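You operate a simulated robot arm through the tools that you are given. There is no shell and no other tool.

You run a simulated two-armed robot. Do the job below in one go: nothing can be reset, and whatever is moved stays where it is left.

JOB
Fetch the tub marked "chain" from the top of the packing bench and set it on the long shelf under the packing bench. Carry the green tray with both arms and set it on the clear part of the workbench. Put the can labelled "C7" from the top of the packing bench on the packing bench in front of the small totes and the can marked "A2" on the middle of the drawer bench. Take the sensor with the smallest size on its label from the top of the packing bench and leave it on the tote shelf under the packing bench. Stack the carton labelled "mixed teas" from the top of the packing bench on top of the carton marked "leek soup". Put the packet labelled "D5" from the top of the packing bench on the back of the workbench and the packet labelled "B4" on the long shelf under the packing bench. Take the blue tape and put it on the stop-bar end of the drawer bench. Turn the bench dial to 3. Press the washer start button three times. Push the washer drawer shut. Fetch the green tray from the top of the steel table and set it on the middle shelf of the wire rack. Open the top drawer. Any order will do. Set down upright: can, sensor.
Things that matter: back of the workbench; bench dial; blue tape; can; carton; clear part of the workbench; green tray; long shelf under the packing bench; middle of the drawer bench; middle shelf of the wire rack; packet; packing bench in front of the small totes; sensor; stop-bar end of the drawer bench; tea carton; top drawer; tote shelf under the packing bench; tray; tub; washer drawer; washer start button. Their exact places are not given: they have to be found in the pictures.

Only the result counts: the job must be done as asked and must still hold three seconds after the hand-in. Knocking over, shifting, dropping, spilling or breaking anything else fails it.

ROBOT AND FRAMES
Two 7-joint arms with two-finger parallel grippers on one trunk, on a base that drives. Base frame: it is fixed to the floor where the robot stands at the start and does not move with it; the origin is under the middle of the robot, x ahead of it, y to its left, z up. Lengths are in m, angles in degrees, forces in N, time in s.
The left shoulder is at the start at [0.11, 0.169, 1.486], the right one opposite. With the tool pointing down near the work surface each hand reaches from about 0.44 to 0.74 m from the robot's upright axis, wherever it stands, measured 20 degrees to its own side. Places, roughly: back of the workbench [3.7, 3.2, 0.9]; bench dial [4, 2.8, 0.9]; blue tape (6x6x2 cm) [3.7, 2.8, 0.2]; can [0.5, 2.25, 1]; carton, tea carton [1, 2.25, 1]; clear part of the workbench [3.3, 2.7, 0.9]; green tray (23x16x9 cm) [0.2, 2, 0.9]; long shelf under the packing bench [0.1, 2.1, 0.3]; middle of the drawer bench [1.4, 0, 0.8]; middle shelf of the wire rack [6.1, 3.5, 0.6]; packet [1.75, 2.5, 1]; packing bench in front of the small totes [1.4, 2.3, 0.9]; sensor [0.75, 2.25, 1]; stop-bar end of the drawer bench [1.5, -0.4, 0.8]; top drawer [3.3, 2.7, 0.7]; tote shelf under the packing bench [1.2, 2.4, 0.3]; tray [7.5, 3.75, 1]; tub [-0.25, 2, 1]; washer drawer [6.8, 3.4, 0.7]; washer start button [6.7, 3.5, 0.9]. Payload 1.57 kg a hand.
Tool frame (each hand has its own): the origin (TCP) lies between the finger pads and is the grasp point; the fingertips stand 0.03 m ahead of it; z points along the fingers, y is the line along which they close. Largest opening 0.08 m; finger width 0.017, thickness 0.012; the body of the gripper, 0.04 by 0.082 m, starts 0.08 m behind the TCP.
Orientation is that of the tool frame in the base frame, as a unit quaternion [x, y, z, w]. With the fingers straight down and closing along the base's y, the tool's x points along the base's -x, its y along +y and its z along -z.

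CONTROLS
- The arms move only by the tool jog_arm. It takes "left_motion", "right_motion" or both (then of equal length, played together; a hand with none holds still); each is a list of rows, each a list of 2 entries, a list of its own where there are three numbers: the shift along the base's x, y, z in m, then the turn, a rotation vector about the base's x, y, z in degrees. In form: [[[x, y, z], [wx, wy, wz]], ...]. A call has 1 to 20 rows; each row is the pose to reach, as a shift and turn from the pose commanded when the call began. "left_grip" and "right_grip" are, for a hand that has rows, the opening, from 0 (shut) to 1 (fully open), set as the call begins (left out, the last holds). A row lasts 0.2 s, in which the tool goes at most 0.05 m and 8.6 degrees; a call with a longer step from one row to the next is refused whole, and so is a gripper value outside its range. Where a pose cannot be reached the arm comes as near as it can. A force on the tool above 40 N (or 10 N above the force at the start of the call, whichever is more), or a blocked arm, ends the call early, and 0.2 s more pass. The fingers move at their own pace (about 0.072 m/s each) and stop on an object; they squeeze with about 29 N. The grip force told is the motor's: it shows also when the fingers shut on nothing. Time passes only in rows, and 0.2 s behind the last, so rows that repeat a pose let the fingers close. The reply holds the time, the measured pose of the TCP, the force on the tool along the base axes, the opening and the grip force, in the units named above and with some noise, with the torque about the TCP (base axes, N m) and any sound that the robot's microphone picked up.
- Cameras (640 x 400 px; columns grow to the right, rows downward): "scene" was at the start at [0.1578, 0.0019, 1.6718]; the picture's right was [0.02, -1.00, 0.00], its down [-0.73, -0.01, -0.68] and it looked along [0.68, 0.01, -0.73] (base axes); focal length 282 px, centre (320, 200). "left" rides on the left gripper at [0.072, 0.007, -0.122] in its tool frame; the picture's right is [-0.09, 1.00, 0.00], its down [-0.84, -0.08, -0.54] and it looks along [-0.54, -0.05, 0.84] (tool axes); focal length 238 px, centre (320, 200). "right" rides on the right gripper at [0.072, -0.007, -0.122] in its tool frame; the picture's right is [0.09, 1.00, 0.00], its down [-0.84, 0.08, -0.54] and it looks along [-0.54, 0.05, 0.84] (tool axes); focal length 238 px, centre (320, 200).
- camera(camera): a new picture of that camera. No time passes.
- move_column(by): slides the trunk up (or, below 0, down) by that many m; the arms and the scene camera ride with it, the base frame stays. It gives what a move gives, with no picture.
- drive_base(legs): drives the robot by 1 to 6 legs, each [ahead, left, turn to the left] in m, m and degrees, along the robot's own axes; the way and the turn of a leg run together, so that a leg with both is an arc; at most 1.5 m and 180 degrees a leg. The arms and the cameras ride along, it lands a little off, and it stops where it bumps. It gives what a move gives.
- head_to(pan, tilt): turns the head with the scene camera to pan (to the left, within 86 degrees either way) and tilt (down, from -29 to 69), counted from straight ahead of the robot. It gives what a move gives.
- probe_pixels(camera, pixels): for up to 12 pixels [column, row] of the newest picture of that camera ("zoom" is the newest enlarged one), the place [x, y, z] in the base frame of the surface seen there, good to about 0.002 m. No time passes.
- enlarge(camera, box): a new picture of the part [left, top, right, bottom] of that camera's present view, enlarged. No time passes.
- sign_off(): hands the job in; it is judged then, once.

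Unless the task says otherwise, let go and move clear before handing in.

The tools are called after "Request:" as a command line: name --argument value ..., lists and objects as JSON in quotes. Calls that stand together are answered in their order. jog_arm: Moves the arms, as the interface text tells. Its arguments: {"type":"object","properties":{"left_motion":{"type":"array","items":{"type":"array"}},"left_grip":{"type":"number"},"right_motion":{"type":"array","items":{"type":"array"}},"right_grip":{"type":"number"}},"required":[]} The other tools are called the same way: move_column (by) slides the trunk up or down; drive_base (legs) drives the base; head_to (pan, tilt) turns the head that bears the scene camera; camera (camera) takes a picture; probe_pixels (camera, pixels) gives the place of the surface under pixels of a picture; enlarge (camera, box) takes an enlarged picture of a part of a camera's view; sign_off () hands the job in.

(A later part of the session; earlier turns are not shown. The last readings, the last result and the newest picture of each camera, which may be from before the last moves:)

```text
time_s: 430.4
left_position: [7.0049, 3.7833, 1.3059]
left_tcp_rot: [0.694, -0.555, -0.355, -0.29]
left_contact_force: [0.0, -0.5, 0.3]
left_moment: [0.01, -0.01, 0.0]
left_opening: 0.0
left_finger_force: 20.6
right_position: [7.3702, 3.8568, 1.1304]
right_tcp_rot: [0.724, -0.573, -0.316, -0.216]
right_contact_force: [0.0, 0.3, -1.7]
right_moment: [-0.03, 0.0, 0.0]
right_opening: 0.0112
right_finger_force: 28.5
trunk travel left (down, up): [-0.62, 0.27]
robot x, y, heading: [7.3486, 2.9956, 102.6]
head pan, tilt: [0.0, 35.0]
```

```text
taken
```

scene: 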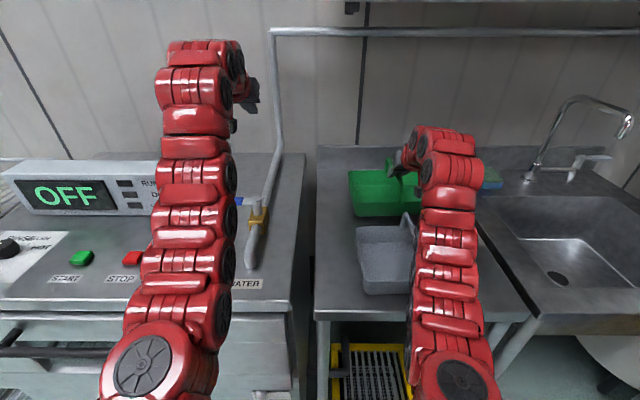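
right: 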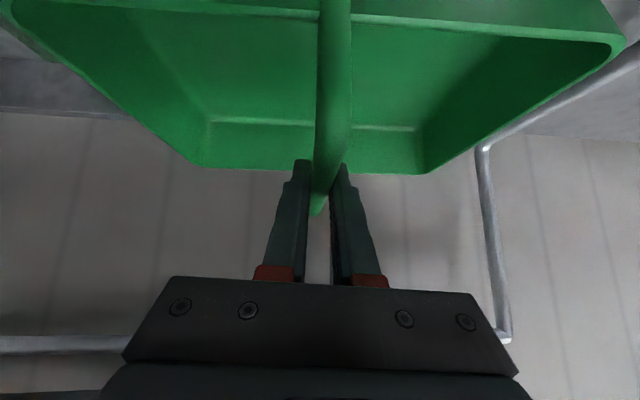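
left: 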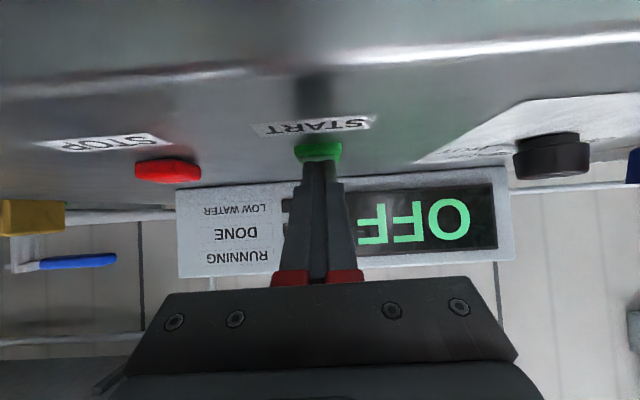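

The tray hangs level and clear. I'll back out and drive left to face the wire rack.

Request:
drive_base --legs '[[-0.65, 0, 0], [0, 1.25, 0]]'

Request:
head_to --pan -5 --tilt 30

Request:
camera --camera "scene"

```text
time_s: 440.0
left_position: [5.9211, 2.8625, 1.3054]
left_tcp_rot: [0.693, -0.556, -0.354, -0.291]
left_contact_force: [0.1, -0.5, -0.6]
left_moment: [0.03, 0.02, -0.02]
left_opening: 0.0001
left_finger_force: 21.5
right_position: [6.2875, 2.9332, 1.1303]
right_tcp_rot: [0.723, -0.574, -0.316, -0.217]
right_contact_force: [0.1, -1.2, -0.9]
right_moment: [-0.03, -0.01, 0.01]
right_opening: 0.0113
right_finger_force: 29.2
trunk travel left (down, up): [-0.62, 0.27]
robot x, y, heading: [6.2596, 2.0734, 102.4]
head pan, tilt: [0.0, 35.0]
```

```text
time_s: 440.7
left_position: [5.9207, 2.8594, 1.3049]
left_tcp_rot: [0.693, -0.556, -0.355, -0.291]
left_contact_force: [-1.7, -0.6, -0.7]
left_moment: [-0.01, 0.0, 0.01]
left_opening: 0.0
left_finger_force: 21.2
right_position: [6.2873, 2.9324, 1.1303]
right_tcp_rot: [0.724, -0.574, -0.315, -0.217]
right_contact_force: [0.2, -0.8, -2.0]
right_moment: [-0.01, -0.01, 0.0]
right_opening: 0.0115
right_finger_force: 28.5
trunk travel left (down, up): [-0.62, 0.27]
robot x, y, heading: [6.2614, 2.0689, 102.2]
head pan, tilt: [-5.0, 30.0]
```

```text
taken
```

scene: 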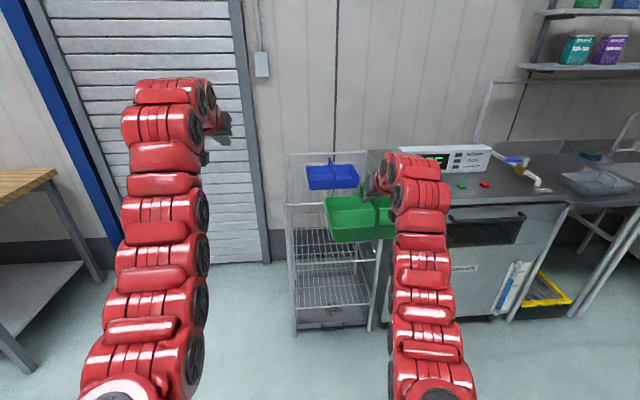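

I'll lower the column 0.4 m here in the open, so I can see and reach the rack's middle shelf.

Request:
move_column --by -0.4

Request:
head_to --pan -5 --tilt 25

Request:
camera --camera "scene"

Request:
enlarge --camera "scene" --box '[260, 80, 440, 220]'

```text
time_s: 444.5
left_position: [5.9212, 2.861, 0.9051]
left_tcp_rot: [0.693, -0.556, -0.354, -0.29]
left_contact_force: [0.5, 0.2, 0.0]
left_moment: [0.01, -0.01, 0.01]
left_opening: 0.0001
left_finger_force: 21.6
right_position: [6.2871, 2.9335, 0.7306]
right_tcp_rot: [0.724, -0.574, -0.316, -0.217]
right_contact_force: [0.8, -0.7, -1.7]
right_moment: [-0.01, -0.01, 0.0]
right_opening: 0.0117
right_finger_force: 28.5
trunk travel left (down, up): [-0.22, 0.67]
robot x, y, heading: [6.2618, 2.0721, 102.0]
head pan, tilt: [-5.0, 30.0]
```

```text
time_s: 445.2
left_position: [5.9206, 2.8615, 0.9049]
left_tcp_rot: [0.693, -0.556, -0.354, -0.291]
left_contact_force: [0.1, 0.3, -0.4]
left_moment: [0.03, -0.01, -0.05]
left_opening: 0.0
left_finger_force: 21.3
right_position: [6.2866, 2.9333, 0.7312]
right_tcp_rot: [0.724, -0.574, -0.315, -0.216]
right_contact_force: [0.6, -1.0, -1.9]
right_moment: [-0.03, -0.04, 0.01]
right_opening: 0.0114
right_finger_force: 29.2
trunk travel left (down, up): [-0.22, 0.67]
robot x, y, heading: [6.2639, 2.0751, 102.1]
head pan, tilt: [-5.0, 25.0]
```

```text
taken
```

scene: 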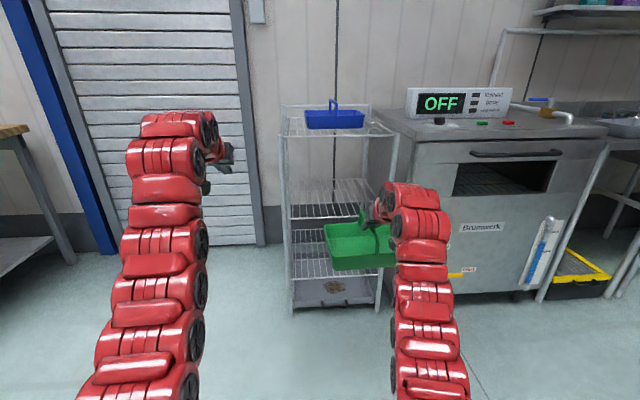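

```text
2.86 times, centred on (350, 150) of scene
```

zoom: 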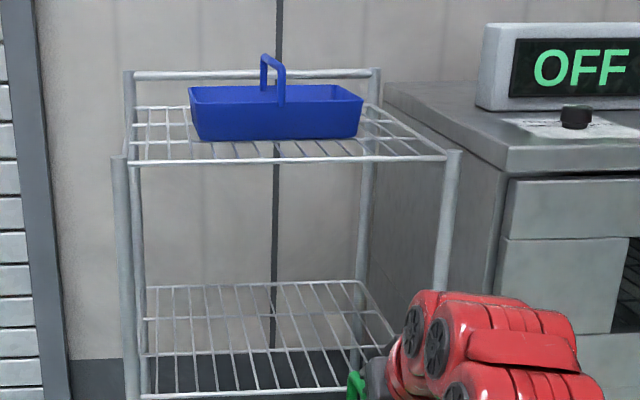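

I'll probe the rack's posts and shelf wires for exact heights.

Request:
probe_pixels --camera "zoom" --pixels '[[250, 160], [200, 160], [250, 352], [180, 354], [250, 284], [140, 300], [125, 300], [440, 250], [370, 200], [250, 394], [180, 394], [150, 318]]'

Request:
probe_pixels --camera "scene" --pixels '[[310, 217], [340, 217], [310, 215], [310, 277], [330, 277], [300, 240], [310, 242], [340, 280], [288, 200], [330, 285], [310, 180], [320, 204]]'

```text
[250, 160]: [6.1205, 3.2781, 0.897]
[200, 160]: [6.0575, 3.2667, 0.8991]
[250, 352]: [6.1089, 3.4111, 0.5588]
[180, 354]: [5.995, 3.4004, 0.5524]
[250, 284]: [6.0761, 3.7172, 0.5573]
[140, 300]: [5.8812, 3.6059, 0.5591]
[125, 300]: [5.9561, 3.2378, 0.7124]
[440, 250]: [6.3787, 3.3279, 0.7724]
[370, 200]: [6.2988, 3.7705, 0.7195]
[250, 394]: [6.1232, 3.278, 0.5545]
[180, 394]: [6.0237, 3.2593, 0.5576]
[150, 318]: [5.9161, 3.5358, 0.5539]
```

```text
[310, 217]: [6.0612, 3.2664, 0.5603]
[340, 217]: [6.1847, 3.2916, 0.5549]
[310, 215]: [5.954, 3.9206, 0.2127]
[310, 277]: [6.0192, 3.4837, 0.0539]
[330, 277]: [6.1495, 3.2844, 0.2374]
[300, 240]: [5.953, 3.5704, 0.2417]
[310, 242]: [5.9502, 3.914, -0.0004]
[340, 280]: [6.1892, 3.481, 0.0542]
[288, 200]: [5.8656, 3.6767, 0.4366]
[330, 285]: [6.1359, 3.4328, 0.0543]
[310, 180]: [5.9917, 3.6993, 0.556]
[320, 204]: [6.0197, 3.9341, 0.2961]
```

The middle shelf is at z≈0.558, spans s 6.51–6.94, and its front wire is at n≈1.898. I'll move the left hand aside, lower the tray slightly, and line up.

Request:
jog_arm --left_motion '[[[-0.03, -0.007, 0], [0, 0, 0]], [[-0.06, -0.014, 0], [0, 0, 0]], [[-0.09, -0.021, 0], [0, 0, 0]], [[-0.12, -0.028, 0], [0, 0, 0]], [[-0.14, -0.033, 0], [0, 0, 0]]]' --right_motion '[[[0, 0, -0.01], [0, 0, 0]], [[0, 0, -0.02], [0, 0, 0]], [[0, 0, -0.03], [0, 0, 0]], [[0, 0, -0.04], [0, 0, 0]], [[0, 0, -0.048], [0, 0, 0]]]'

Request:
drive_base --legs '[[0, 0.04, 0.3], [0.27, 0, 0]]'

Request:
camera --camera "scene"

Request:
camera --camera "right"

```text
time_s: 446.4
left_position: [5.7822, 2.826, 0.8995]
left_tcp_rot: [0.693, -0.556, -0.354, -0.291]
left_contact_force: [0.0, -0.1, 0.1]
left_moment: [0.0, -0.02, -0.05]
left_opening: 0.0
left_finger_force: 21.5
left hand out of reach, approached as far as the arm can: row 5
right_position: [6.2879, 2.9339, 0.6826]
right_tcp_rot: [0.724, -0.573, -0.317, -0.217]
right_contact_force: [-0.3, 0.1, -1.7]
right_moment: [-0.05, -0.03, 0.0]
right_opening: 0.0114
right_finger_force: 28.8
trunk travel left (down, up): [-0.22, 0.67]
robot x, y, heading: [6.2572, 2.0724, 102.4]
head pan, tilt: [-5.0, 25.0]
```

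```text
time_s: 448.8
left_position: [5.6795, 3.0788, 0.9001]
left_tcp_rot: [0.695, -0.554, -0.355, -0.29]
left_contact_force: [-0.1, 0.4, 0.1]
left_moment: [-0.01, -0.02, -0.04]
left_opening: 0.0
left_finger_force: 21.4
right_position: [6.182, 3.1907, 0.6818]
right_tcp_rot: [0.725, -0.572, -0.316, -0.216]
right_contact_force: [-0.3, 0.5, -1.3]
right_moment: [-0.04, -0.03, 0.04]
right_opening: 0.0115
right_finger_force: 29.2
trunk travel left (down, up): [-0.22, 0.67]
robot x, y, heading: [6.1639, 2.3277, 102.9]
head pan, tilt: [-5.0, 25.0]
```

```text
taken
```

scene: 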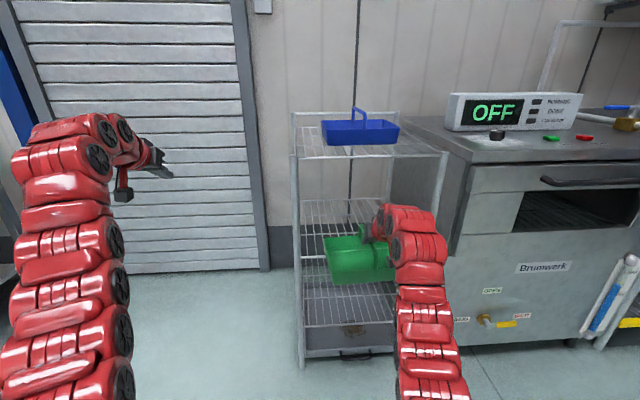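

```text
taken
```

right: 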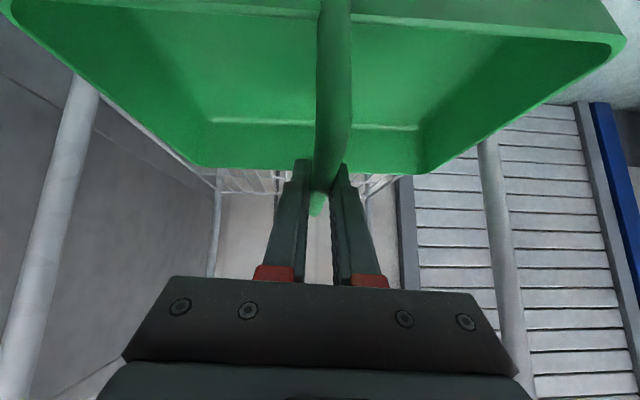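

The tray is centred between the posts at s≈6.72, with its bottom ~2 cm above the shelf wires. I'll drive it in 0.22 m.

Request:
drive_base --legs '[[0.12, 0, -0.4], [0.1, 0, 0]]'

Request:
camera --camera "scene"

Request:
camera --camera "right"

```text
time_s: 450.8
left_position: [5.6394, 3.2987, 0.8986]
left_tcp_rot: [0.693, -0.557, -0.354, -0.292]
left_contact_force: [0.7, -0.3, -0.1]
left_moment: [0.03, 0.04, -0.03]
left_opening: 0.0
left_finger_force: 21.7
right_position: [6.1438, 3.4059, 0.6818]
right_tcp_rot: [0.723, -0.575, -0.315, -0.217]
right_contact_force: [0.3, 0.0, -1.0]
right_moment: [-0.05, -0.01, -0.01]
right_opening: 0.0115
right_finger_force: 28.8
trunk travel left (down, up): [-0.22, 0.67]
robot x, y, heading: [6.1141, 2.5447, 102.2]
head pan, tilt: [-5.0, 25.0]
```

```text
taken
```

scene: 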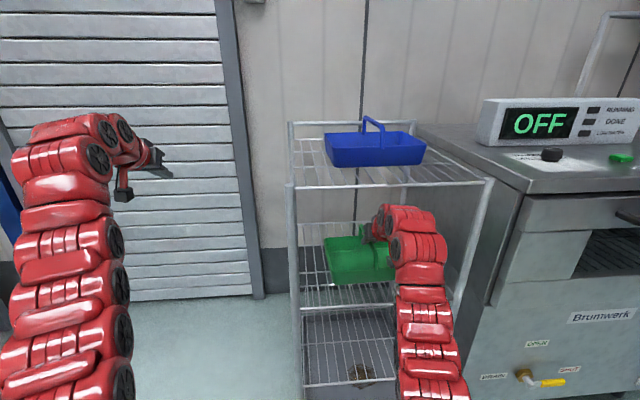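

```text
taken
```

right: 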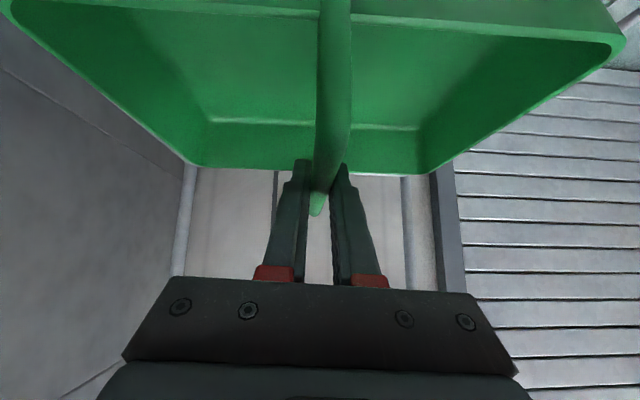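

The tray is inside at s≈6.73, n≈2.02. I'll lower it onto the wires.

Request:
jog_arm --right_motion '[[[0, 0, -0.01], [0, 0, 0]], [[0, 0, -0.016], [0, 0, 0]], [[0, 0, -0.02], [0, 0, 0]], [[0, 0, -0.023], [0, 0, 0]], [[0, 0, -0.023], [0, 0, 0]]]'

```text
time_s: 452.0
left_position: [5.6402, 3.2964, 0.9001]
left_tcp_rot: [0.692, -0.557, -0.354, -0.292]
left_contact_force: [0.5, -0.6, -1.2]
left_moment: [0.0, 0.02, 0.0]
left_opening: 0.0002
left_finger_force: 21.0
right_position: [6.1427, 3.4042, 0.6606]
right_tcp_rot: [0.723, -0.575, -0.316, -0.218]
right_contact_force: [-0.3, 2.2, 6.3]
right_moment: [-0.27, -0.09, 0.01]
right_opening: 0.0115
right_finger_force: 28.9
trunk travel left (down, up): [-0.22, 0.67]
robot x, y, heading: [6.1147, 2.5393, 102.1]
head pan, tilt: [-5.0, 25.0]
```

It has touched down (6 N). I'll open and withdraw back along the tool axis.

Request:
jog_arm --right_motion '[[[0, 0, 0], [0, 0, 0]], [[0, 0, 0], [0, 0, 0]], [[0, 0, 0], [0, 0, 0]]]' --right_grip 0.5

Request:
jog_arm --right_motion '[[[0.003, -0.012, 0.015], [0, 0, 0]], [[0.006, -0.027, 0.03], [0, 0, 0]], [[0.01, -0.045, 0.045], [0, 0, 0]], [[0.015, -0.07, 0.05], [0, 0, 0]]]'

Request:
camera --camera "right"

Request:
camera --camera "scene"

```text
time_s: 452.8
left_position: [5.6396, 3.2979, 0.8995]
left_tcp_rot: [0.692, -0.557, -0.354, -0.292]
left_contact_force: [0.0, 0.3, 0.5]
left_moment: [0.01, 0.01, -0.01]
left_opening: 0.0
left_finger_force: 21.3
right_position: [6.1432, 3.4047, 0.6588]
right_tcp_rot: [0.723, -0.575, -0.315, -0.217]
right_contact_force: [-0.4, -0.3, -0.1]
right_moment: [-0.04, 0.02, 0.01]
right_opening: 0.0398
right_finger_force: 0.0
trunk travel left (down, up): [-0.22, 0.67]
robot x, y, heading: [6.118, 2.5368, 102.1]
head pan, tilt: [-5.0, 25.0]
```

```text
time_s: 453.8
left_position: [5.6406, 3.2972, 0.9001]
left_tcp_rot: [0.692, -0.557, -0.354, -0.292]
left_contact_force: [-0.9, 0.1, -0.5]
left_moment: [0.0, 0.0, 0.01]
left_opening: 0.0
left_finger_force: 21.2
right_position: [6.1589, 3.3346, 0.7091]
right_tcp_rot: [0.723, -0.575, -0.316, -0.217]
right_contact_force: [0.3, 0.0, 0.0]
right_moment: [-0.01, -0.04, 0.02]
right_opening: 0.0401
right_finger_force: 0.0
trunk travel left (down, up): [-0.22, 0.67]
robot x, y, heading: [6.114, 2.5442, 102.1]
head pan, tilt: [-5.0, 25.0]
```

```text
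taken
```

right: 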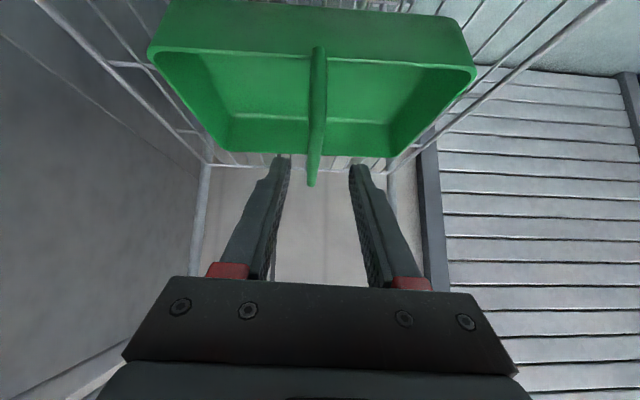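

```text
taken
```

scene: 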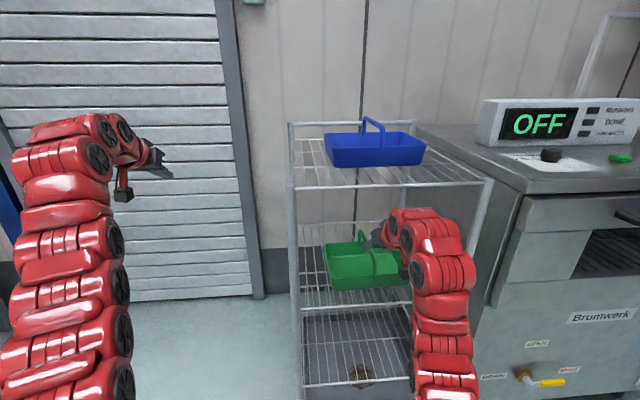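

The tray rests on the middle shelf and the fingertips are above the bar. I'll back out and take a confirming look.

Request:
drive_base --legs '[[-0.5, 0, 0]]'

Request:
enlarge --camera "scene" --box '[260, 80, 440, 300]'

```text
time_s: 456.7
left_position: [5.7403, 2.81, 0.8982]
left_tcp_rot: [0.695, -0.554, -0.356, -0.291]
left_contact_force: [0.0, -0.8, 0.9]
left_moment: [0.01, 0.02, 0.02]
left_opening: 0.0
left_finger_force: 21.8
right_position: [6.2593, 2.8498, 0.7096]
right_tcp_rot: [0.725, -0.573, -0.315, -0.217]
right_contact_force: [0.2, 0.1, -0.6]
right_moment: [-0.01, -0.01, -0.03]
right_opening: 0.04
right_finger_force: 0.1
trunk travel left (down, up): [-0.22, 0.67]
robot x, y, heading: [6.2185, 2.0581, 102.3]
head pan, tilt: [-5.0, 25.0]
```

```text
1.82 times, centred on (350, 190) of scene
```

zoom: 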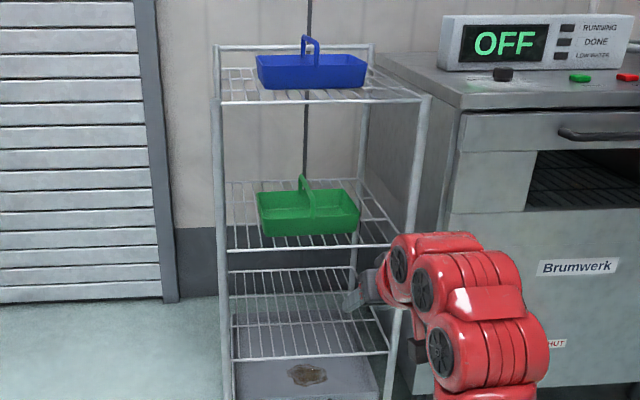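

The green tray stands on the middle shelf. Now I'll go back to the workbench for the blue tape and the top drawer.

Request:
drive_base --legs '[[0, 1.3, 0], [0, 1.2, 0]]'

Request:
head_to --pan 0 --tilt 30

Request:
camera --camera "scene"

```text
time_s: 469.0
left_position: [3.3023, 2.2873, 0.899]
left_tcp_rot: [0.688, -0.562, -0.351, -0.294]
left_contact_force: [0.3, 0.1, -0.1]
left_moment: [-0.01, 0.01, 0.01]
left_opening: 0.0
left_finger_force: 21.3
right_position: [3.8218, 2.3158, 0.7085]
right_tcp_rot: [0.718, -0.582, -0.312, -0.221]
right_contact_force: [-0.9, -0.5, 0.8]
right_moment: [-0.01, -0.02, -0.01]
right_opening: 0.04
right_finger_force: 0.0
trunk travel left (down, up): [-0.22, 0.67]
robot x, y, heading: [3.7665, 1.5258, 101.0]
head pan, tilt: [-5.0, 25.0]
```

```text
time_s: 469.6
left_position: [3.3029, 2.2871, 0.8988]
left_tcp_rot: [0.688, -0.563, -0.351, -0.295]
left_contact_force: [-0.2, -0.3, 0.2]
left_moment: [0.01, -0.03, 0.02]
left_opening: 0.0
left_finger_force: 21.8
right_position: [3.8231, 2.3152, 0.7108]
right_tcp_rot: [0.718, -0.581, -0.314, -0.22]
right_contact_force: [-0.2, -0.2, -0.3]
right_moment: [0.0, 0.01, -0.03]
right_opening: 0.0399
right_finger_force: 0.0
trunk travel left (down, up): [-0.22, 0.67]
robot x, y, heading: [3.7692, 1.5246, 101.4]
head pan, tilt: [0.0, 30.0]
```

```text
taken
```

scene: 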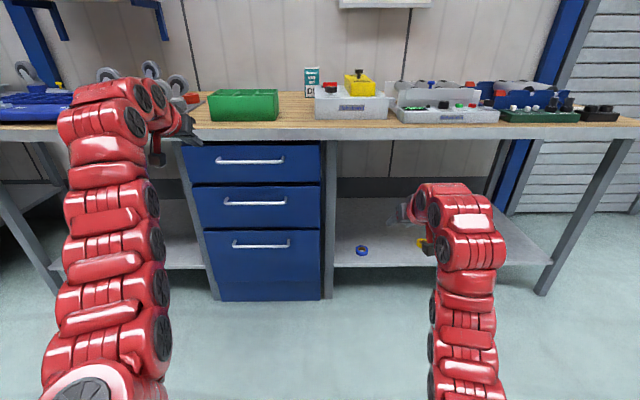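

The three drawers and the blue tape at (362,250) are in clear view. I'll probe the handle, drawer front and tape.

Request:
enlarge --camera "scene" --box '[170, 130, 410, 280]'

Request:
probe_pixels --camera "zoom" --pixels '[[130, 83], [200, 84], [298, 83], [200, 60], [200, 110], [60, 110], [380, 100], [512, 317], [512, 328], [500, 320], [525, 320], [512, 350]]'

```text
2.67 times, centred on (290, 205) of scene
```

zoom: 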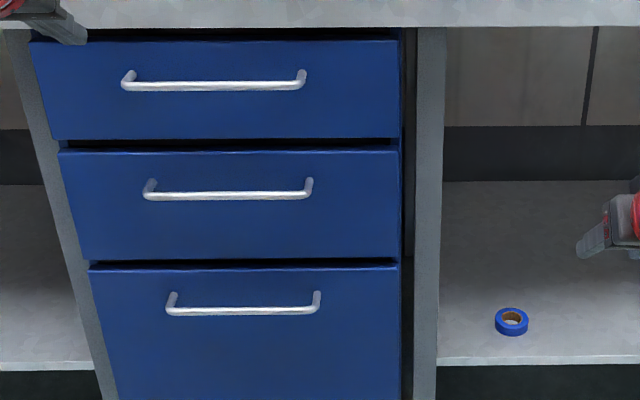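

```text
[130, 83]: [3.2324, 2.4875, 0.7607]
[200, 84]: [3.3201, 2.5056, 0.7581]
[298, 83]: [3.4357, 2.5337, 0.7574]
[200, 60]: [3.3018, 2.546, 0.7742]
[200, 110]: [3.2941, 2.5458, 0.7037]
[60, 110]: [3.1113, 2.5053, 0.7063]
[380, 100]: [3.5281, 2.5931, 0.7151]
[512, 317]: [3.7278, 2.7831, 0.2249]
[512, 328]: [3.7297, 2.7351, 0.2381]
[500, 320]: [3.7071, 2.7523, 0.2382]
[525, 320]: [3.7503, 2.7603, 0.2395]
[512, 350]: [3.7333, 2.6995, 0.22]
```

The tape lies at (3.729, 2.758) on the shelf at z=0.22; the drawer handle bar is at z≈0.758, n≈1.741. I'll use the left hand for the tape, so I shift right, lower the trunk and open that hand.

Request:
drive_base --legs '[[0, -0.42, 0.9]]'

Request:
move_column --by -0.2

Request:
jog_arm --left_motion '[[[0.02, 0.005, -0.03], [-3, -0.6, 0]], [[0.04, 0.01, -0.07], [-6, -1.2, 0]], [[0.06, 0.014, -0.11], [-9, -2, 0]], [[0.08, 0.018, -0.15], [-9, -2, 0]], [[0.1, 0.022, -0.19], [-9, -2, 0]], [[0.12, 0.026, -0.23], [-9, -2, 0]], [[0.14, 0.03, -0.27], [-9, -2, 0]], [[0.16, 0.035, -0.31], [-9, -2, 0]], [[0.18, 0.04, -0.34], [-9, -2, 0]]]' --left_grip 1

Request:
camera --camera "scene"

Request:
camera --camera "left"

```text
time_s: 472.2
left_position: [3.7148, 2.3667, 0.9001]
left_tcp_rot: [0.691, -0.56, -0.353, -0.293]
left_contact_force: [0.3, 0.1, -0.3]
left_moment: [0.01, -0.02, 0.03]
left_opening: 0.0002
left_finger_force: 21.7
right_position: [4.2347, 2.4006, 0.7089]
right_tcp_rot: [0.721, -0.578, -0.315, -0.218]
right_contact_force: [1.2, -1.1, 0.1]
right_moment: [-0.02, 0.0, -0.02]
right_opening: 0.0401
right_finger_force: 0.0
trunk travel left (down, up): [-0.22, 0.67]
robot x, y, heading: [4.1858, 1.6094, 101.8]
head pan, tilt: [0.0, 30.0]
```

```text
time_s: 474.4
left_position: [3.7156, 2.3673, 0.6996]
left_tcp_rot: [0.691, -0.559, -0.353, -0.293]
left_contact_force: [-0.4, 0.5, 0.3]
left_moment: [0.03, -0.01, 0.02]
left_opening: 0.0
left_finger_force: 21.4
right_position: [4.2343, 2.4004, 0.5087]
right_tcp_rot: [0.721, -0.577, -0.314, -0.218]
right_contact_force: [0.0, 0.0, -0.7]
right_moment: [0.02, -0.03, -0.01]
right_opening: 0.04
right_finger_force: 0.2
trunk travel left (down, up): [-0.02, 0.87]
robot x, y, heading: [4.1834, 1.6058, 101.8]
head pan, tilt: [0.0, 30.0]
```

```text
time_s: 476.4
left_position: [3.8916, 2.4095, 0.3603]
left_tcp_rot: [0.718, -0.579, -0.296, -0.247]
left_contact_force: [0.5, -0.3, -0.3]
left_moment: [-0.01, 0.05, 0.02]
left_opening: 0.0799
left_finger_force: 0.0
right_position: [4.2338, 2.4015, 0.5093]
right_tcp_rot: [0.721, -0.577, -0.314, -0.218]
right_contact_force: [-0.1, -0.1, 0.4]
right_moment: [0.02, -0.03, 0.01]
right_opening: 0.0401
right_finger_force: 0.1
trunk travel left (down, up): [-0.02, 0.87]
robot x, y, heading: [4.1841, 1.6096, 101.7]
head pan, tilt: [0.0, 30.0]
```

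```text
taken
```

scene: 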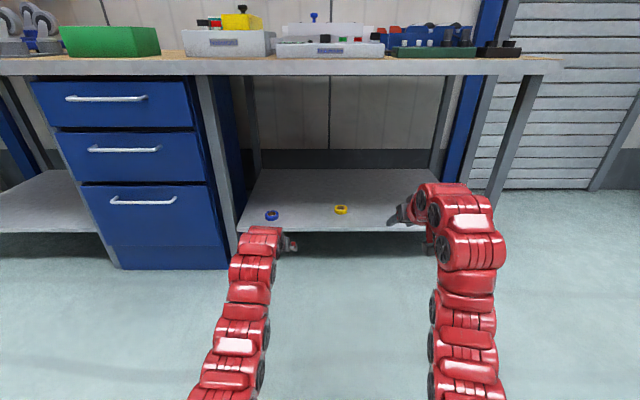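

```text
taken
```

left: 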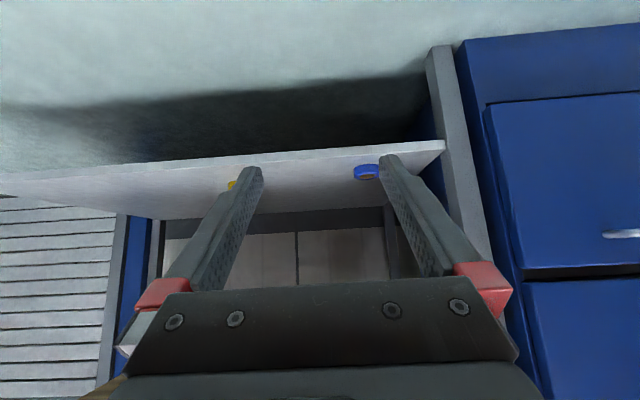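

I'll shift the left hand in line with the tape and drive 0.27 m in.

Request:
jog_arm --left_motion '[[[-0.026, -0.006, 0], [0, 0, 0]], [[-0.052, -0.012, 0], [0, 0, 0]], [[-0.075, -0.017, 0], [0, 0, 0]]]'

Request:
drive_base --legs '[[0.27, 0, 0.4]]'

Request:
camera --camera "left"

Request:
camera --camera "scene"

```text
time_s: 477.2
left_position: [3.8191, 2.3912, 0.3602]
left_tcp_rot: [0.717, -0.58, -0.295, -0.248]
left_contact_force: [0.1, 0.5, 0.5]
left_moment: [0.02, -0.02, 0.0]
left_opening: 0.08
left_finger_force: 0.0
right_position: [4.2347, 2.4008, 0.509]
right_tcp_rot: [0.721, -0.578, -0.315, -0.219]
right_contact_force: [0.5, -0.5, -0.1]
right_moment: [0.03, 0.02, 0.0]
right_opening: 0.04
right_finger_force: 0.1
trunk travel left (down, up): [-0.02, 0.87]
robot x, y, heading: [4.1819, 1.6079, 101.8]
head pan, tilt: [0.0, 30.0]
```

```text
time_s: 479.1
left_position: [3.7623, 2.6534, 0.3608]
left_tcp_rot: [0.719, -0.579, -0.296, -0.246]
left_contact_force: [0.7, -0.3, 0.3]
left_moment: [-0.04, 0.02, 0.01]
left_opening: 0.08
left_finger_force: 0.0
right_position: [4.1771, 2.6648, 0.5094]
right_tcp_rot: [0.721, -0.578, -0.314, -0.219]
right_contact_force: [-0.7, 0.1, 0.2]
right_moment: [0.0, 0.01, -0.01]
right_opening: 0.0399
right_finger_force: 0.2
trunk travel left (down, up): [-0.02, 0.87]
robot x, y, heading: [4.1323, 1.8718, 101.7]
head pan, tilt: [0.0, 30.0]
```

```text
taken
```

left: 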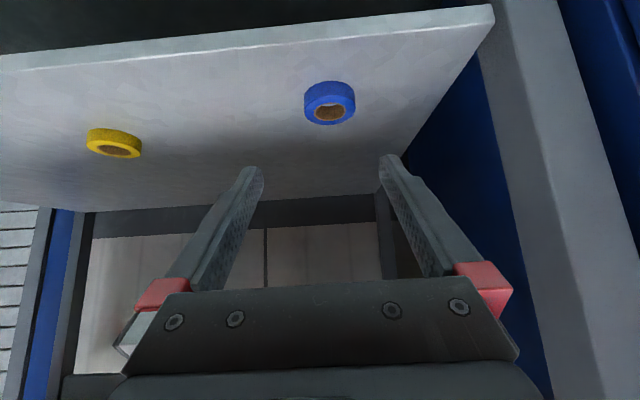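

```text
taken
```

scene: 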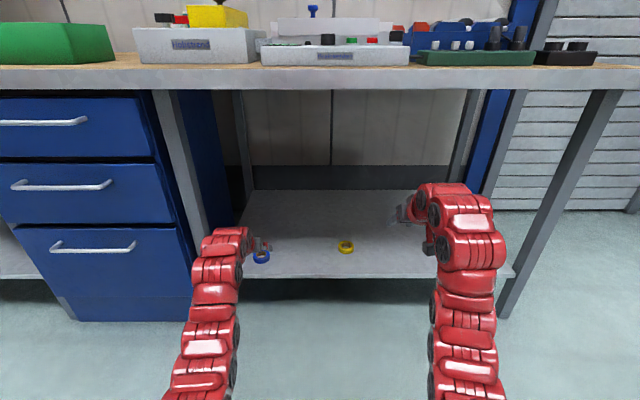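

The tape is at (329,103) in the left view. I'll probe its rim for the centre.

Request:
probe_pixels --camera "left" --pixels '[[308, 103], [351, 103], [330, 85], [329, 122], [320, 122], [340, 122], [315, 90], [345, 90], [330, 111]]'

```text
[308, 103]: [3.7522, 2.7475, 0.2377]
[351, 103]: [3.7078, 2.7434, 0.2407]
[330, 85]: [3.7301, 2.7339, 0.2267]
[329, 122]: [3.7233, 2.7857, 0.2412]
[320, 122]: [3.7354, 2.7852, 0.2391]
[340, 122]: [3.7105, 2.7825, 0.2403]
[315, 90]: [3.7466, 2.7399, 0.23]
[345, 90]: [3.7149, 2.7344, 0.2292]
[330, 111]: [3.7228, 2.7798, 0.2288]
```

Tape centre is (3.7265, 2.7605), 5.4 cm across. I'll hover above it.

Request:
jog_arm --left_motion '[[[-0.011, 0.031, -0.015], [0, 0, 0]], [[-0.022, 0.063, -0.035], [0, 0, 0]], [[-0.0335, 0.0944, -0.06], [0, 0, 0]], [[-0.0335, 0.0944, -0.068], [0, 0, 0]], [[-0.0335, 0.0944, -0.068], [0, 0, 0]]]'

Request:
camera --camera "left"

```text
time_s: 480.3
left_position: [3.74, 2.7088, 0.319]
left_tcp_rot: [0.718, -0.58, -0.296, -0.247]
left_contact_force: [0.2, 0.2, 0.2]
left_moment: [-0.01, -0.01, 0.01]
left_opening: 0.0802
left_finger_force: 0.1
left hand out of reach, approached as far as the arm can: row 2, 3, 4, 5
right_position: [4.1781, 2.6636, 0.5089]
right_tcp_rot: [0.721, -0.578, -0.314, -0.218]
right_contact_force: [-0.1, 0.8, 0.5]
right_moment: [-0.02, 0.02, -0.02]
right_opening: 0.04
right_finger_force: 0.2
trunk travel left (down, up): [-0.02, 0.87]
robot x, y, heading: [4.1321, 1.87, 101.8]
head pan, tilt: [0.0, 30.0]
```

```text
taken
```

left: 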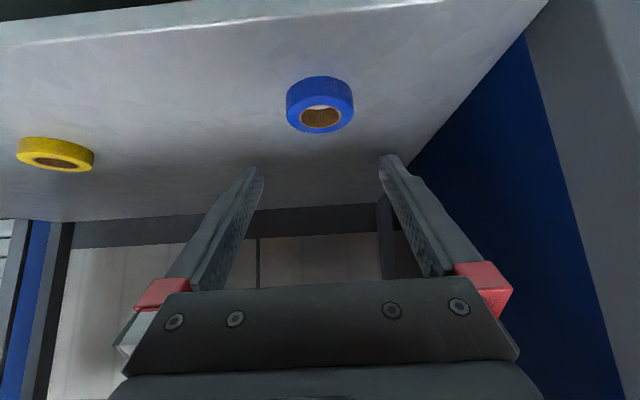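

It's just out of reach, so I'll drive 0.2 m further in (the hand stays above tape height) and then pull the hand back over the tape.

Request:
drive_base --legs '[[0.2, 0, 0.3]]'

```text
time_s: 481.9
left_position: [3.6944, 2.9056, 0.319]
left_tcp_rot: [0.72, -0.578, -0.296, -0.246]
left_contact_force: [0.3, -1.6, -0.2]
left_moment: [0.0, 0.01, 0.0]
left_opening: 0.08
left_finger_force: 0.0
right_position: [4.1323, 2.8624, 0.5103]
right_tcp_rot: [0.723, -0.575, -0.315, -0.218]
right_contact_force: [-0.3, 0.5, 1.5]
right_moment: [0.0, -0.02, -0.03]
right_opening: 0.04
right_finger_force: 0.1
trunk travel left (down, up): [-0.02, 0.87]
robot x, y, heading: [4.0868, 2.0704, 102.0]
head pan, tilt: [0.0, 30.0]
```

Request:
jog_arm --left_motion '[[[0.009, -0.04, 0], [0, 0, 0]], [[0.0175, -0.08, 0], [0, 0, 0]], [[0.026, -0.12, -0.01], [0, 0, 0]], [[0.0344, -0.1578, -0.025], [0, 0, 0]], [[0.0344, -0.1578, -0.032], [0, 0, 0]]]'

Request:
camera --camera "left"

```text
time_s: 482.3
left_position: [3.7075, 2.8538, 0.2507]
left_tcp_rot: [0.742, -0.593, -0.236, -0.202]
left_contact_force: [1.0, 0.3, 4.2]
left_moment: [0.0, 0.18, 0.02]
left_opening: 0.0798
left_finger_force: 0.0
right_position: [4.1317, 2.8617, 0.5069]
right_tcp_rot: [0.724, -0.575, -0.315, -0.215]
right_contact_force: [0.2, -0.9, 0.3]
right_moment: [-0.03, 0.0, 0.01]
right_opening: 0.04
right_finger_force: 0.0
trunk travel left (down, up): [-0.02, 0.87]
robot x, y, heading: [4.0878, 2.0695, 102.3]
head pan, tilt: [0.0, 30.0]
stopped in row 1 (left hand): the force on the tool passed its limit at 66 N (the readings are from after the stop); the commanded pose is now the measured one
```

```text
taken
```

left: 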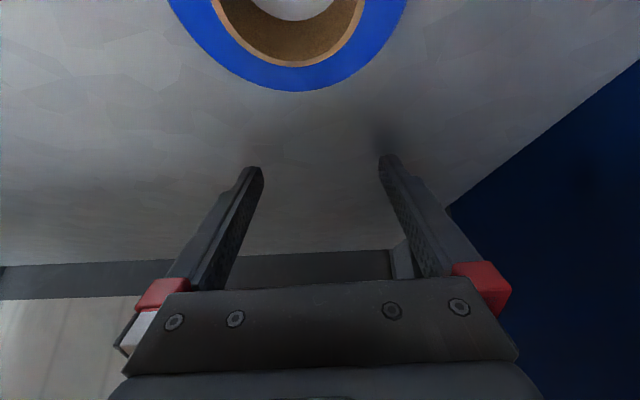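

The arm caught up with its earlier unreachable command and the fingertips touched the shelf behind the tape. I'll lift 6 cm first and re-tilt to 45°.

Request:
jog_arm --left_motion '[[[0, 0, 0.02], [0, 0, 0]], [[0, 0, 0.045], [4, 0.9, 0]], [[0, 0, 0.06], [8, 1.8, 0]], [[0, 0, 0.06], [9, 2, 0]]]'

Request:
camera --camera "left"

```text
time_s: 483.3
left_position: [3.7088, 2.8548, 0.3095]
left_tcp_rot: [0.721, -0.577, -0.293, -0.249]
left_contact_force: [0.7, -0.5, -0.8]
left_moment: [-0.01, -0.02, 0.03]
left_opening: 0.0801
left_finger_force: 0.0
right_position: [4.132, 2.8623, 0.5073]
right_tcp_rot: [0.723, -0.575, -0.315, -0.217]
right_contact_force: [-0.3, -0.5, 0.3]
right_moment: [0.0, 0.0, -0.02]
right_opening: 0.0401
right_finger_force: 0.1
trunk travel left (down, up): [-0.02, 0.87]
robot x, y, heading: [4.0892, 2.0653, 102.0]
head pan, tilt: [0.0, 30.0]
```

```text
taken
```

left: 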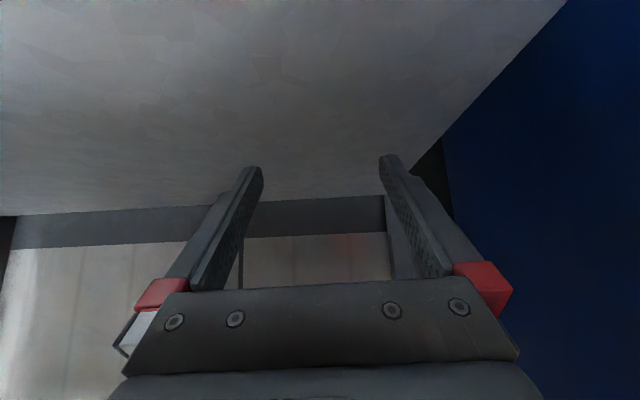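

Now I'll pull back 0.11 m to hover above the tape.

Request:
jog_arm --left_motion '[[[0.007, -0.036, 0], [0, 0, 0]], [[0.014, -0.072, 0], [0, 0, 0]], [[0.02, -0.107, 0], [0, 0, 0]], [[0.02, -0.107, 0], [0, 0, 0]]]'

Request:
camera --camera "left"

```text
time_s: 484.3
left_position: [3.7285, 2.7475, 0.3107]
left_tcp_rot: [0.72, -0.577, -0.294, -0.25]
left_contact_force: [0.0, 0.0, -0.3]
left_moment: [0.01, -0.01, 0.0]
left_opening: 0.0801
left_finger_force: 0.0
right_position: [4.1322, 2.8622, 0.5075]
right_tcp_rot: [0.723, -0.575, -0.316, -0.217]
right_contact_force: [0.9, -0.1, 0.5]
right_moment: [-0.02, -0.02, -0.01]
right_opening: 0.0401
right_finger_force: 0.0
trunk travel left (down, up): [-0.02, 0.87]
robot x, y, heading: [4.0911, 2.0676, 102.1]
head pan, tilt: [0.0, 30.0]
```

```text
taken
```

left: 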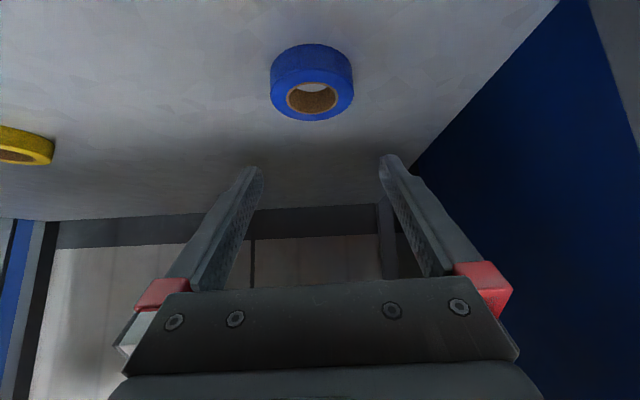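

The tape is centred at (312,85). I'll descend around it and close.

Request:
jog_arm --left_motion '[[[0, 0, -0.025], [0, 0, 0]], [[0, 0, -0.045], [0, 0, 0]], [[0, 0, -0.057], [0, 0, 0]], [[0, 0, -0.059], [0, 0, 0]]]'

Request:
camera --camera "left"

```text
time_s: 485.3
left_position: [3.7269, 2.7464, 0.2495]
left_tcp_rot: [0.72, -0.577, -0.293, -0.25]
left_contact_force: [0.8, -0.3, -0.4]
left_moment: [0.01, 0.01, 0.04]
left_opening: 0.0803
left_finger_force: 0.1
right_position: [4.1317, 2.8612, 0.5085]
right_tcp_rot: [0.723, -0.575, -0.315, -0.217]
right_contact_force: [-0.7, 0.5, -0.4]
right_moment: [-0.01, -0.01, 0.04]
right_opening: 0.0399
right_finger_force: 0.1
trunk travel left (down, up): [-0.02, 0.87]
robot x, y, heading: [4.0918, 2.0675, 102.1]
head pan, tilt: [0.0, 30.0]
```

```text
taken
```

left: 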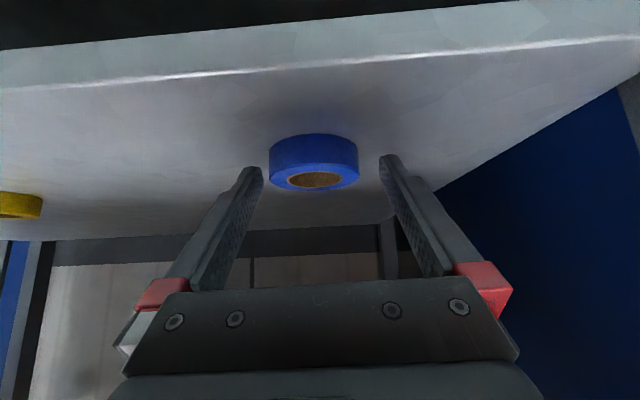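

The tape sits between the fingertips. I'll close and lift slowly.

Request:
jog_arm --left_motion '[[[0, 0, 0], [0, 0, 0]], [[0, 0, 0], [0, 0, 0]], [[0, 0, 0], [0, 0, 0]], [[0, 0, 0], [0, 0, 0]]]' --left_grip 0

Request:
jog_arm --left_motion '[[[0, 0, 0.004], [0, 0, 0]], [[0, 0, 0.012], [0, 0, 0]], [[0, 0, 0.025], [0, 0, 0]], [[0, 0, 0.04], [0, 0, 0]], [[0, 0, 0.04], [0, 0, 0]]]'

Request:
camera --camera "left"

```text
time_s: 486.3
left_position: [3.7267, 2.7463, 0.2509]
left_tcp_rot: [0.72, -0.577, -0.294, -0.249]
left_contact_force: [0.1, 0.4, 0.4]
left_moment: [-0.01, 0.02, -0.01]
left_opening: 0.0563
left_finger_force: 28.5
right_position: [4.1322, 2.8619, 0.509]
right_tcp_rot: [0.724, -0.574, -0.316, -0.216]
right_contact_force: [0.1, 0.3, 0.3]
right_moment: [0.03, 0.03, -0.02]
right_opening: 0.0399
right_finger_force: 0.0
trunk travel left (down, up): [-0.02, 0.87]
robot x, y, heading: [4.0897, 2.0683, 102.2]
head pan, tilt: [0.0, 30.0]
```

```text
time_s: 487.5
left_position: [3.728, 2.7475, 0.2894]
left_tcp_rot: [0.72, -0.577, -0.294, -0.249]
left_contact_force: [0.0, 0.6, -0.8]
left_moment: [-0.01, 0.03, 0.0]
left_opening: 0.0562
left_finger_force: 28.6
right_position: [4.1325, 2.863, 0.5085]
right_tcp_rot: [0.724, -0.575, -0.315, -0.216]
right_contact_force: [0.9, -0.4, 0.5]
right_moment: [-0.03, 0.01, -0.01]
right_opening: 0.0398
right_finger_force: 0.1
trunk travel left (down, up): [-0.02, 0.87]
robot x, y, heading: [4.0899, 2.0717, 102.3]
head pan, tilt: [0.0, 30.0]
```

```text
taken
```

left: 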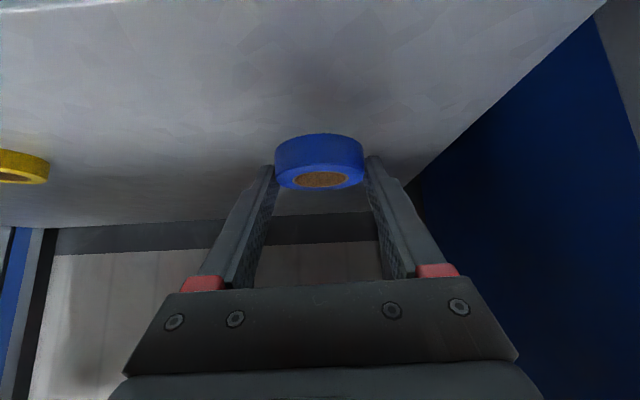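

The tape is held. I'll back out, raise the trunk, and prepare the right hand (closed, steeper) to hook the top drawer's handle.

Request:
drive_base --legs '[[-0.5, 0, 0]]'

Request:
move_column --by 0.4

Request:
move_column --by 0.15

Request:
jog_arm --left_motion '[[[0.004, -0.02, 0.04], [0, 0, 0]], [[0.008, -0.04, 0.08], [0, 0, 0]], [[0.012, -0.06, 0.12], [0, 0, 0]], [[0.016, -0.08, 0.16], [0, 0, 0]], [[0.02, -0.1, 0.2], [0, 0, 0]], [[0.024, -0.12, 0.24], [0, 0, 0]], [[0.024, -0.12, 0.28], [0, 0, 0]]]' --right_motion '[[[0, 0, 0], [-5, -1.1, 0]], [[0, 0, 0], [-10, -2.2, 0]], [[0, 0, 0], [-15, -3.3, 0]], [[0, 0, 0], [-20, -4.4, 0]], [[0, 0, 0], [-24.4, -5.3, 0]], [[0, 0, 0], [-24.4, -5.3, 0]], [[0, 0, 0], [-24.4, -5.3, 0]]]' --right_grip 0

Request:
camera --camera "scene"

```text
time_s: 490.5
left_position: [3.8327, 2.2506, 0.2896]
left_tcp_rot: [0.72, -0.577, -0.294, -0.249]
left_contact_force: [0.4, -0.2, -1.4]
left_moment: [-0.06, 0.03, 0.02]
left_opening: 0.0561
left_finger_force: 29.0
right_position: [4.2371, 2.3673, 0.5079]
right_tcp_rot: [0.724, -0.574, -0.316, -0.216]
right_contact_force: [0.1, -0.7, -0.1]
right_moment: [-0.01, 0.0, -0.01]
right_opening: 0.0399
right_finger_force: 0.1
trunk travel left (down, up): [-0.02, 0.87]
robot x, y, heading: [4.1921, 1.5751, 102.3]
head pan, tilt: [0.0, 30.0]
```

```text
time_s: 494.3
left_position: [3.8325, 2.2508, 0.6895]
left_tcp_rot: [0.721, -0.576, -0.293, -0.249]
left_contact_force: [-0.2, 0.0, -0.6]
left_moment: [-0.02, -0.02, 0.03]
left_opening: 0.0559
left_finger_force: 28.7
right_position: [4.2366, 2.367, 0.9085]
right_tcp_rot: [0.724, -0.574, -0.315, -0.216]
right_contact_force: [0.2, -0.8, -0.2]
right_moment: [-0.01, -0.02, 0.01]
right_opening: 0.0399
right_finger_force: 0.0
trunk travel left (down, up): [-0.42, 0.47]
robot x, y, heading: [4.1915, 1.5729, 102.2]
head pan, tilt: [0.0, 30.0]
```

```text
time_s: 496.1
left_position: [3.8329, 2.2506, 0.8382]
left_tcp_rot: [0.721, -0.576, -0.293, -0.249]
left_contact_force: [0.6, 0.2, -1.1]
left_moment: [-0.02, -0.02, 0.04]
left_opening: 0.0564
left_finger_force: 29.5
right_position: [4.2364, 2.3677, 1.0577]
right_tcp_rot: [0.724, -0.574, -0.315, -0.216]
right_contact_force: [0.3, 0.8, 0.1]
right_moment: [0.03, 0.02, -0.06]
right_opening: 0.0403
right_finger_force: 0.2
trunk travel left (down, up): [-0.57, 0.32]
robot x, y, heading: [4.1933, 1.5758, 101.9]
head pan, tilt: [0.0, 30.0]
```

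```text
time_s: 497.7
left_position: [3.8557, 2.1292, 1.1155]
left_tcp_rot: [0.719, -0.575, -0.296, -0.253]
left_contact_force: [0.5, 0.1, -0.5]
left_moment: [0.03, -0.05, 0.0]
left_opening: 0.0561
left_finger_force: 29.3
left hand out of reach, approached as far as the arm can: row 7
right_position: [4.2382, 2.3669, 1.0576]
right_tcp_rot: [0.767, -0.618, -0.154, -0.084]
right_contact_force: [0.0, 0.0, 0.3]
right_moment: [-0.05, -0.04, 0.02]
right_opening: 0.0
right_finger_force: 21.6
trunk travel left (down, up): [-0.57, 0.32]
robot x, y, heading: [4.1938, 1.5732, 102.2]
head pan, tilt: [0.0, 30.0]
```

```text
taken
```

scene: 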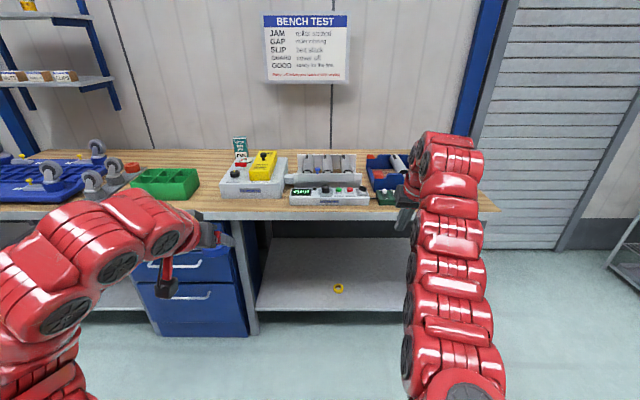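

The right hand is closed at a 20° tilt. I'll drive left to line it up with the top drawer handle.

Request:
drive_base --legs '[[0, 0.86, 0]]'

Request:
head_to --pan 0 --tilt 40

Request:
camera --camera "scene"

Request:
camera --camera "right"

```text
time_s: 502.2
left_position: [3.019, 1.9548, 1.1157]
left_tcp_rot: [0.717, -0.579, -0.294, -0.254]
left_contact_force: [-0.8, 0.3, 0.1]
left_moment: [-0.02, 0.02, 0.04]
left_opening: 0.0561
left_finger_force: 29.8
right_position: [3.4027, 2.1887, 1.0578]
right_tcp_rot: [0.763, -0.622, -0.152, -0.086]
right_contact_force: [0.2, 0.4, -0.3]
right_moment: [0.01, -0.02, -0.02]
right_opening: 0.0
right_finger_force: 20.7
trunk travel left (down, up): [-0.57, 0.32]
robot x, y, heading: [3.3532, 1.3958, 101.8]
head pan, tilt: [0.0, 30.0]
```

```text
time_s: 502.9
left_position: [3.0186, 1.955, 1.1156]
left_tcp_rot: [0.717, -0.579, -0.293, -0.253]
left_contact_force: [0.3, 0.1, 0.5]
left_moment: [-0.02, 0.01, 0.01]
left_opening: 0.0563
left_finger_force: 29.3
right_position: [3.4023, 2.1889, 1.058]
right_tcp_rot: [0.764, -0.622, -0.153, -0.086]
right_contact_force: [0.0, -0.3, 0.2]
right_moment: [0.01, -0.01, 0.03]
right_opening: 0.0
right_finger_force: 21.3
trunk travel left (down, up): [-0.57, 0.32]
robot x, y, heading: [3.3532, 1.3964, 101.6]
head pan, tilt: [0.0, 40.0]
```

```text
taken
```

scene: 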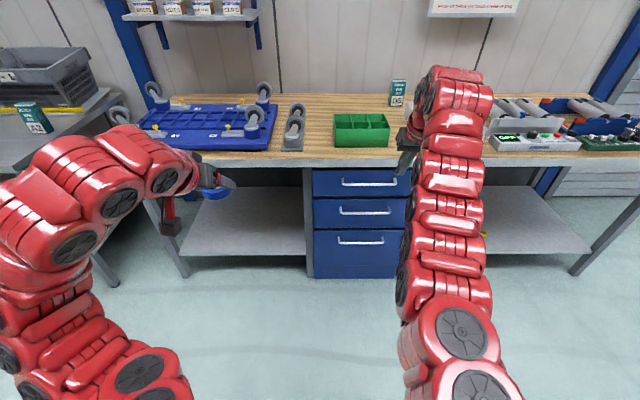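

```text
taken
```

right: 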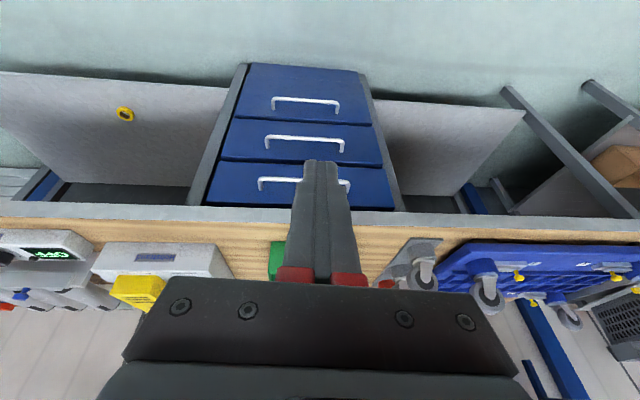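

The right camera looks straight down on the handle and the bench edge. I'll probe both.

Request:
enlarge --camera "right" --box '[220, 150, 400, 230]'

Request:
probe_pixels --camera "right" --pixels '[[264, 181], [275, 180], [290, 179], [350, 183], [250, 205], [270, 204], [380, 206], [260, 210], [380, 212], [250, 195], [380, 200], [345, 190]]'

```text
3.56 times, centred on (310, 190) of right
```

zoom: 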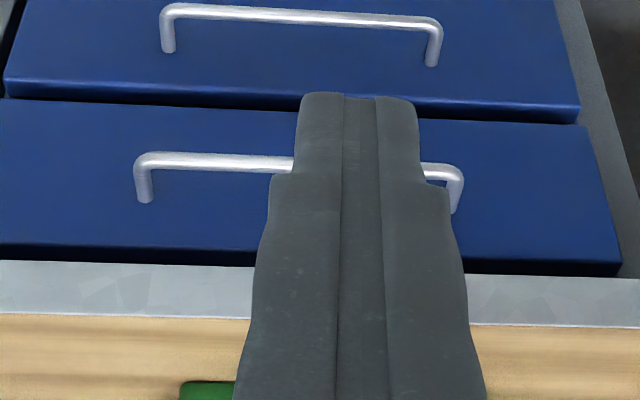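

```text
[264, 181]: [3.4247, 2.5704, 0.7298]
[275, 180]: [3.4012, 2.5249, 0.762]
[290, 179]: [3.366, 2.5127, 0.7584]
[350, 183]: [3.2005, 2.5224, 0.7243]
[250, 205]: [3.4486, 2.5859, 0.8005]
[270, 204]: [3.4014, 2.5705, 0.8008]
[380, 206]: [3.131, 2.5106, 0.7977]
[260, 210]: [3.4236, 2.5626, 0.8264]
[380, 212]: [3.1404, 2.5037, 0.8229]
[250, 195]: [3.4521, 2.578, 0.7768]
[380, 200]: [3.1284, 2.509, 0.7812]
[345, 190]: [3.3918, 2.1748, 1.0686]
```

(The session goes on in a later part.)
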